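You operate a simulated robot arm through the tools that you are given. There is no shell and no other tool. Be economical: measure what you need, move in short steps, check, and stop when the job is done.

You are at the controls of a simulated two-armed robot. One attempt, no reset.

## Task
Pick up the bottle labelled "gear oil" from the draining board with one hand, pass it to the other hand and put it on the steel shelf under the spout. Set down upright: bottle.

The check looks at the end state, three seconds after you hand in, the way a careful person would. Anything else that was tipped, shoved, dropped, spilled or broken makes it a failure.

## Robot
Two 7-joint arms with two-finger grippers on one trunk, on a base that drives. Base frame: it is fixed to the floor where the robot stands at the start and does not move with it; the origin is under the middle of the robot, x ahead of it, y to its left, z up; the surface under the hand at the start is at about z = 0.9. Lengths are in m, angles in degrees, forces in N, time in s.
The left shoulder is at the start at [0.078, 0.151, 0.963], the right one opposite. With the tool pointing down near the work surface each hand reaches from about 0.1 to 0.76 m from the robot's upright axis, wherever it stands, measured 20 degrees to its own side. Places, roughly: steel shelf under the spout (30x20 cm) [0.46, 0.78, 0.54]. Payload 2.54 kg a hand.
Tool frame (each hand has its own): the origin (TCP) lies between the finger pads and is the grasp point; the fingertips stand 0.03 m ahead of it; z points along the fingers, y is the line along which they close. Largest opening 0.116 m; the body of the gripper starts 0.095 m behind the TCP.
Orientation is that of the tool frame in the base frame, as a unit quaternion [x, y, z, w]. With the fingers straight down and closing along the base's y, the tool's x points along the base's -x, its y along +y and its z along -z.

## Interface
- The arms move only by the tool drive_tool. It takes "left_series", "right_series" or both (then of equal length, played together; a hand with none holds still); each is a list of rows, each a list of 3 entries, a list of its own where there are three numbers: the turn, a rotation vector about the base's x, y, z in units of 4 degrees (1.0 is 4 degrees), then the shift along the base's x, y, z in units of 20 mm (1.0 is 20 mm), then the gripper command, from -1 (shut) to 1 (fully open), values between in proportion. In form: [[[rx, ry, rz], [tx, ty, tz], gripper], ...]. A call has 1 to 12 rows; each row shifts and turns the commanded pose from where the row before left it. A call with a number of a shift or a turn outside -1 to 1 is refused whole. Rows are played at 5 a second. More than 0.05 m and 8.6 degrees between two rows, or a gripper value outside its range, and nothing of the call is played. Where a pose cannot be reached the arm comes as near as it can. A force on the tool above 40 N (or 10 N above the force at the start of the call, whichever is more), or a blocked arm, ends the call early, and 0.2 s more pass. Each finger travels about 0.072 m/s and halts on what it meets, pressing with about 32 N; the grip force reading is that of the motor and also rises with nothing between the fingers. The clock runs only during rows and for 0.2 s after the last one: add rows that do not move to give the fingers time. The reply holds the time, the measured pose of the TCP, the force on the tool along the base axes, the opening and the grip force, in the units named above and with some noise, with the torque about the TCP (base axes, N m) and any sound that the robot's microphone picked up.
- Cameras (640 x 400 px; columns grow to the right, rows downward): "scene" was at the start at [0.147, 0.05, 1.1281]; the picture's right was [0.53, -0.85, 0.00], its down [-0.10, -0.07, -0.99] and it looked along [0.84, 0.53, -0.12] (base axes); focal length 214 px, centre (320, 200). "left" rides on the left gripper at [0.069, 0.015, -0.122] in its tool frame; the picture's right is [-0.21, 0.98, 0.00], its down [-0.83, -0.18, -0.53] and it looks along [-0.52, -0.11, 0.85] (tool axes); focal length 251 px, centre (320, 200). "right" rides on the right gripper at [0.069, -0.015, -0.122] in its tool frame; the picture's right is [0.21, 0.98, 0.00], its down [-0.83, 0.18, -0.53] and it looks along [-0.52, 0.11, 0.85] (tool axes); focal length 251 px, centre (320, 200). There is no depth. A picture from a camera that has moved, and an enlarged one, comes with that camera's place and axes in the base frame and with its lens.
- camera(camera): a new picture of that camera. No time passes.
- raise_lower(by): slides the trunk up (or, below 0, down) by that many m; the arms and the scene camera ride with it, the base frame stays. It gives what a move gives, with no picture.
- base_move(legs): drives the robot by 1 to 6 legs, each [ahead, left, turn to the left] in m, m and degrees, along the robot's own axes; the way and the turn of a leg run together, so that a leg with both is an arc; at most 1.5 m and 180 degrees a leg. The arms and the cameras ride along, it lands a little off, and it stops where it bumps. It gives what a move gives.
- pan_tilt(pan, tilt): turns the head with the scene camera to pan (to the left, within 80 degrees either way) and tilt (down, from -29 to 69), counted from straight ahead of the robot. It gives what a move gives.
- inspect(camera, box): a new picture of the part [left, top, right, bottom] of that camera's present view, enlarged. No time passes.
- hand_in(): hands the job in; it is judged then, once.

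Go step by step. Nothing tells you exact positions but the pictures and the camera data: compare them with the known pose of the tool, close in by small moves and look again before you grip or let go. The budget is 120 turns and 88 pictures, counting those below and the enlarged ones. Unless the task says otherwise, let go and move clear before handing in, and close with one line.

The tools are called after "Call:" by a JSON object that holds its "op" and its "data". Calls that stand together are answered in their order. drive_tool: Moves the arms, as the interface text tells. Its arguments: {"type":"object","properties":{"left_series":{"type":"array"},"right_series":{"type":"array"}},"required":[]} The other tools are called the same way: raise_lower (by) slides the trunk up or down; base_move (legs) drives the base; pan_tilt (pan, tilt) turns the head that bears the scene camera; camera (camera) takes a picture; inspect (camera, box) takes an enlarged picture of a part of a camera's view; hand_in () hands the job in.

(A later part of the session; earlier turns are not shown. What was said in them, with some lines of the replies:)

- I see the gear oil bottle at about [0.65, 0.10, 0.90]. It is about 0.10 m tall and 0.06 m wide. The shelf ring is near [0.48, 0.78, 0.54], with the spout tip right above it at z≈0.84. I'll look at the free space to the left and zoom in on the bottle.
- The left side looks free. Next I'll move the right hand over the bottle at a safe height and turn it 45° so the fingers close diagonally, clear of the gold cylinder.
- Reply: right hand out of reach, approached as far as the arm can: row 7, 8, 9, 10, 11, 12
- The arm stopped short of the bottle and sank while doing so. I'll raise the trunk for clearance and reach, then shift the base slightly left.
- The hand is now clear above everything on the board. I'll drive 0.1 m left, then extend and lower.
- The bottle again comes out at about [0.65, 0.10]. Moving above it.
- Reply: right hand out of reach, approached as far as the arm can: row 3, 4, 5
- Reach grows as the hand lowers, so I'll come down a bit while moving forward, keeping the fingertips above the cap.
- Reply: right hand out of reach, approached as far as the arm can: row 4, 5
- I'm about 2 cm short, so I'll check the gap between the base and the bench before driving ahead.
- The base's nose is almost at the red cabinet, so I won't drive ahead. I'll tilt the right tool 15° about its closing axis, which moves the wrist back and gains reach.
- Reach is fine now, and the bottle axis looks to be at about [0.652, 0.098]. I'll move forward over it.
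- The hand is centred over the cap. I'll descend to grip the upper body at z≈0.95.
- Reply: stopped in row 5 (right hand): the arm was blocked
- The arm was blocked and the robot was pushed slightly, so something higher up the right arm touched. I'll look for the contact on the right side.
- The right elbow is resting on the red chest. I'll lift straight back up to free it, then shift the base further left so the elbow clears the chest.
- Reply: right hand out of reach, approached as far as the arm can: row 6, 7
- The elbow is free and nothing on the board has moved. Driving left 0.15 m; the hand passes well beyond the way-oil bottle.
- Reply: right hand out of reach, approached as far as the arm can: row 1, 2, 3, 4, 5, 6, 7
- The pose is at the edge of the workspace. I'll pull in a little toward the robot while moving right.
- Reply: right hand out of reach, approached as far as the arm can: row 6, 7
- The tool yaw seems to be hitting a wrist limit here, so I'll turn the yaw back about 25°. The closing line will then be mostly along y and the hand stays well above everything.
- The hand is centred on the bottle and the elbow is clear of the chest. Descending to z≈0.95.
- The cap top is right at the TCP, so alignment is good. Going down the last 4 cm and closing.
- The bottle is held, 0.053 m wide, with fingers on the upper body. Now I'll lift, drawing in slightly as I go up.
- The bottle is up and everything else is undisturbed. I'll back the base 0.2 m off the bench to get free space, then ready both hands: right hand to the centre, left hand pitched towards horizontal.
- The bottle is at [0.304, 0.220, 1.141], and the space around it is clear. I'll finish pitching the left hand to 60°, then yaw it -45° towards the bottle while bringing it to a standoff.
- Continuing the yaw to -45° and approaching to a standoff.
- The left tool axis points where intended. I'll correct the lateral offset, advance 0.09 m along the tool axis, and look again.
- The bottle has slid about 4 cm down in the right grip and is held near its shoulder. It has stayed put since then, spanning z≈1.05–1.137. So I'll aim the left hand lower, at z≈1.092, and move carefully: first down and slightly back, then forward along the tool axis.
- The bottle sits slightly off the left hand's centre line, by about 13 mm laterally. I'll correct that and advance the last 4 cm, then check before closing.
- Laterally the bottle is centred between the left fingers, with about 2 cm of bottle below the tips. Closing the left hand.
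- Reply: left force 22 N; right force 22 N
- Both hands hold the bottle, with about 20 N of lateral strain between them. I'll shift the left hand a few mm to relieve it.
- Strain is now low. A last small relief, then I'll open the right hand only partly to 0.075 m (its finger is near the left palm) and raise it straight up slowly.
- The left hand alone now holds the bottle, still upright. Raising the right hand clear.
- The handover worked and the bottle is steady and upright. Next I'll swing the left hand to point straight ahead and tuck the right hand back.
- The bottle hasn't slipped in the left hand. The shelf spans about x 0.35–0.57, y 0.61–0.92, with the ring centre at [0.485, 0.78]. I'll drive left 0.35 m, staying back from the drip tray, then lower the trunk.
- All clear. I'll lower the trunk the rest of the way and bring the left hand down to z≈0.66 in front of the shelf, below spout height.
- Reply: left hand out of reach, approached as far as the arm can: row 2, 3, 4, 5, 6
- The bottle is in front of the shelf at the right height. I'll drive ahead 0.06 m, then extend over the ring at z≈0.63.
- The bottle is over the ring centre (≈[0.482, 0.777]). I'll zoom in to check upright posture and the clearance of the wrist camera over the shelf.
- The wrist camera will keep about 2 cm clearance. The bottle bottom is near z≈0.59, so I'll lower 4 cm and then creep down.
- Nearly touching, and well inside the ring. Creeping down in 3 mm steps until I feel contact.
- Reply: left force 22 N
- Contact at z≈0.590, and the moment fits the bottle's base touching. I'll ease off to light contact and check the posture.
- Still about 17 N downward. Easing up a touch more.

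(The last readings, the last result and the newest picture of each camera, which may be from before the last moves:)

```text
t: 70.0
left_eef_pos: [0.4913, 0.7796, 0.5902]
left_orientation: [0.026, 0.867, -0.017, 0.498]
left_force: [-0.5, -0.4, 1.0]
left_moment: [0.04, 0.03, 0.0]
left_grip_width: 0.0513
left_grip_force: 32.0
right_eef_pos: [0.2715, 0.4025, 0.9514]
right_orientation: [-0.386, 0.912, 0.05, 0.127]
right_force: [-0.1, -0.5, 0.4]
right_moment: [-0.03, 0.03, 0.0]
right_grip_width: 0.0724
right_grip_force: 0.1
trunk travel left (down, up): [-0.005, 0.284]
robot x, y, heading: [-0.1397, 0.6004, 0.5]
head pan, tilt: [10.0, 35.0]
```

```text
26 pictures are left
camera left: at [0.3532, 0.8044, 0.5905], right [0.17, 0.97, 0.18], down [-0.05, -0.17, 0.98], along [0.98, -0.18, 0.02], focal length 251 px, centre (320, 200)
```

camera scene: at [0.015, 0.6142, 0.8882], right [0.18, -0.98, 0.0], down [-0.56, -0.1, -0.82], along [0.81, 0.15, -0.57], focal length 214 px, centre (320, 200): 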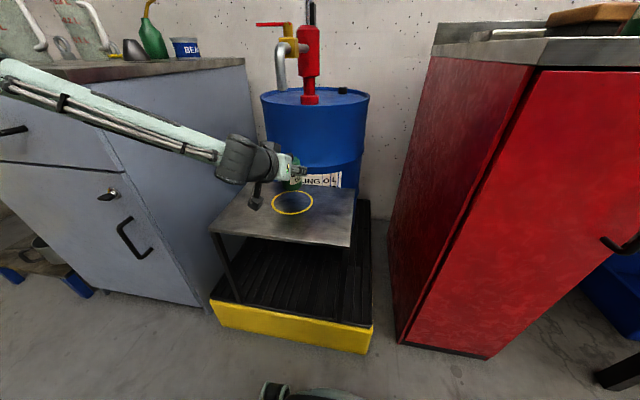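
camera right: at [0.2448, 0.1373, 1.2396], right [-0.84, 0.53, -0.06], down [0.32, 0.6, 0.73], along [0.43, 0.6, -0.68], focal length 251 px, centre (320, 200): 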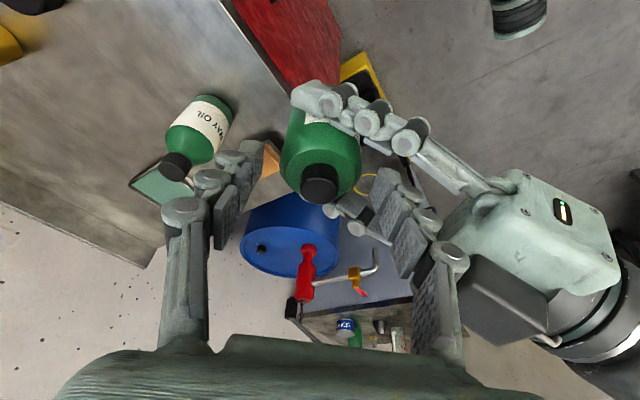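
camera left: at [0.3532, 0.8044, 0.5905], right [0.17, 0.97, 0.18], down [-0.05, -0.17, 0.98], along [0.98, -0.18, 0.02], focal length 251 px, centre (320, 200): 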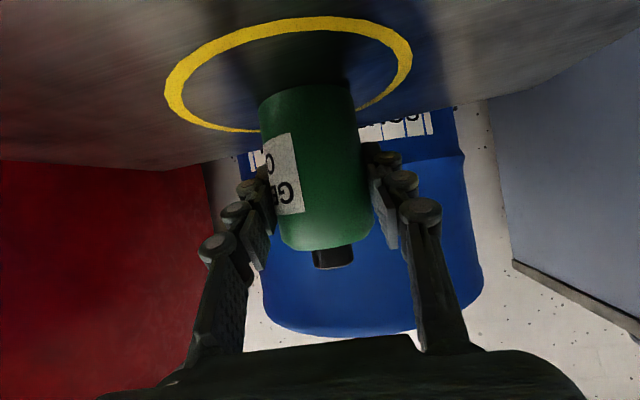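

Contact is now about 1 N and the bottle looks upright, within the ring. Opening the left hand gradually.

Call:
{"op": "drive_tool", "data": {"left_series": [[[0, 0, 0], [0, 0, 0], -0.08], [[0, 0, 0], [0, 0, 0], 0.0], [[0, 0, 0], [0, 0, 0], 0.1], [[0, 0, 0], [0, 0, 0], 0.3], [[0, 0, 0], [0, 0, 0], 0.6], [[0, 0, 0], [0, 0, 0], 1], [[0, 0, 0], [0, 0, 0], 1], [[0, 0, 0], [0, 0, 0], 1]]}}

Call:
{"op": "camera", "data": {"camera": "left"}}

Call:
{"op": "inspect", "data": {"camera": "scene", "box": [240, 130, 340, 220]}}

```text
t: 71.8
left_eef_pos: [0.4923, 0.778, 0.5904]
left_orientation: [0.026, 0.866, -0.018, 0.499]
left_force: [-0.2, -0.1, 0.0]
left_moment: [-0.02, 0.0, 0.0]
left_grip_width: 0.1159
left_grip_force: 0.0
right_eef_pos: [0.2708, 0.4023, 0.9523]
right_orientation: [-0.386, 0.912, 0.05, 0.126]
right_force: [-0.7, 0.6, -0.1]
right_moment: [0.02, -0.05, -0.03]
right_grip_width: 0.0727
right_grip_force: 0.1
trunk travel left (down, up): [-0.005, 0.284]
robot x, y, heading: [-0.1411, 0.598, 0.2]
head pan, tilt: [10.0, 35.0]
```

```text
25 pictures are left
camera left: at [0.3541, 0.8041, 0.5915], right [0.17, 0.97, 0.18], down [-0.06, -0.17, 0.98], along [0.98, -0.18, 0.03], focal length 251 px, centre (320, 200)
```

left: 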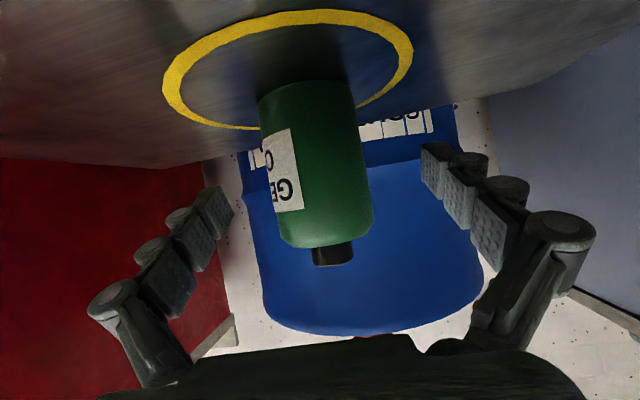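

```text
4.44 times, centred on (290, 175) of scene
camera zoom: at [0.0149, 0.6142, 0.8883], right [0.18, -0.98, 0.0], down [-0.56, -0.1, -0.82], along [0.81, 0.15, -0.57], focal length 953 px, centre (453, 311)
```

zoom: 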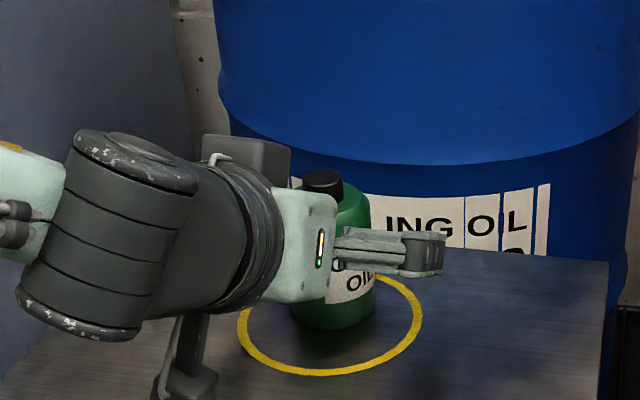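

The bottle stands upright in the ring and the fingers are fully open. I'll back the whole robot straight away.

Call:
{"op": "base_move", "data": {"legs": [[-0.25, 0, 0]]}}

Call:
{"op": "camera", "data": {"camera": "scene"}}

Call:
{"op": "inspect", "data": {"camera": "scene", "box": [240, 90, 380, 200]}}

Call:
{"op": "camera", "data": {"camera": "left"}}

```text
t: 73.6
left_eef_pos: [0.244, 0.7751, 0.5912]
left_orientation: [0.027, 0.866, -0.019, 0.499]
left_force: [-0.8, 0.2, -0.1]
left_moment: [0.01, -0.01, 0.02]
left_grip_width: 0.1161
left_grip_force: 0.1
right_eef_pos: [0.0213, 0.4006, 0.9517]
right_orientation: [-0.386, 0.913, 0.049, 0.125]
right_force: [1.0, 0.3, -0.8]
right_moment: [-0.02, -0.02, 0.03]
right_grip_width: 0.0725
right_grip_force: 0.0
trunk travel left (down, up): [-0.005, 0.284]
robot x, y, heading: [-0.3915, 0.5944, 0.2]
head pan, tilt: [10.0, 35.0]
```

```text
23 pictures are left
camera scene: at [-0.234, 0.6129, 0.8883], right [0.18, -0.98, 0.0], down [-0.56, -0.1, -0.82], along [0.81, 0.14, -0.57], focal length 214 px, centre (320, 200)
```

scene: 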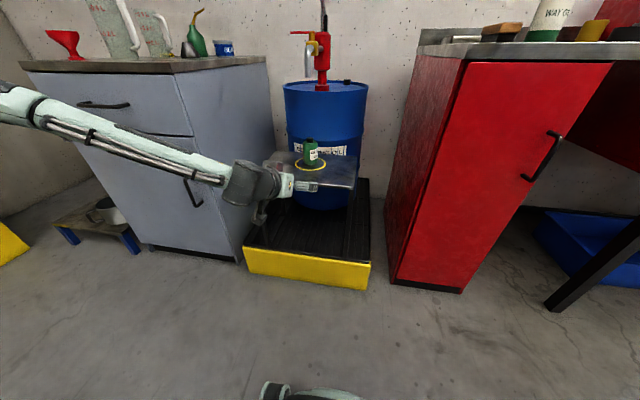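

```text
3.64 times, centred on (310, 145) of scene
camera zoom: at [-0.234, 0.6129, 0.8883], right [0.18, -0.98, 0.0], down [-0.56, -0.1, -0.82], along [0.81, 0.14, -0.57], focal length 780 px, centre (356, 400)
```

zoom: 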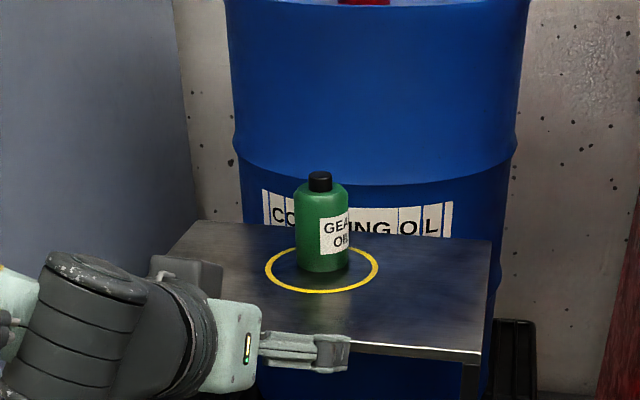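

```text
21 pictures are left
camera left: at [0.1056, 0.8022, 0.5915], right [0.17, 0.97, 0.18], down [-0.06, -0.17, 0.98], along [0.98, -0.18, 0.03], focal length 251 px, centre (320, 200)
```

left: 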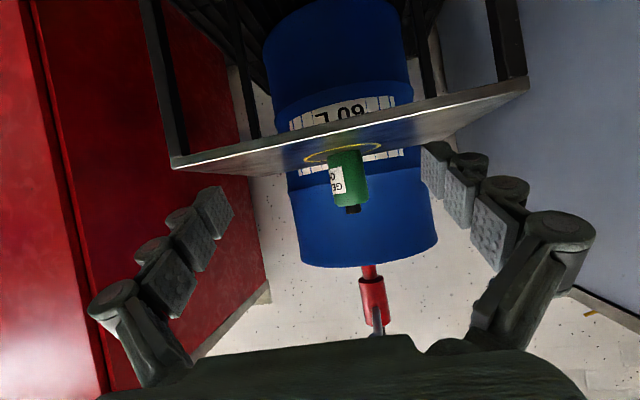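

The bottle stands upright in the ring on the shelf, both hands are clear, and I see nothing else disturbed. Handing in.

Call:
{"op": "hand_in", "data": {}}

```text
The job is handed in.
```

The gear oil bottle was passed from the right hand to the left and now stands upright in the ring on the steel shelf under the spout, with both hands clear and the job handed in.
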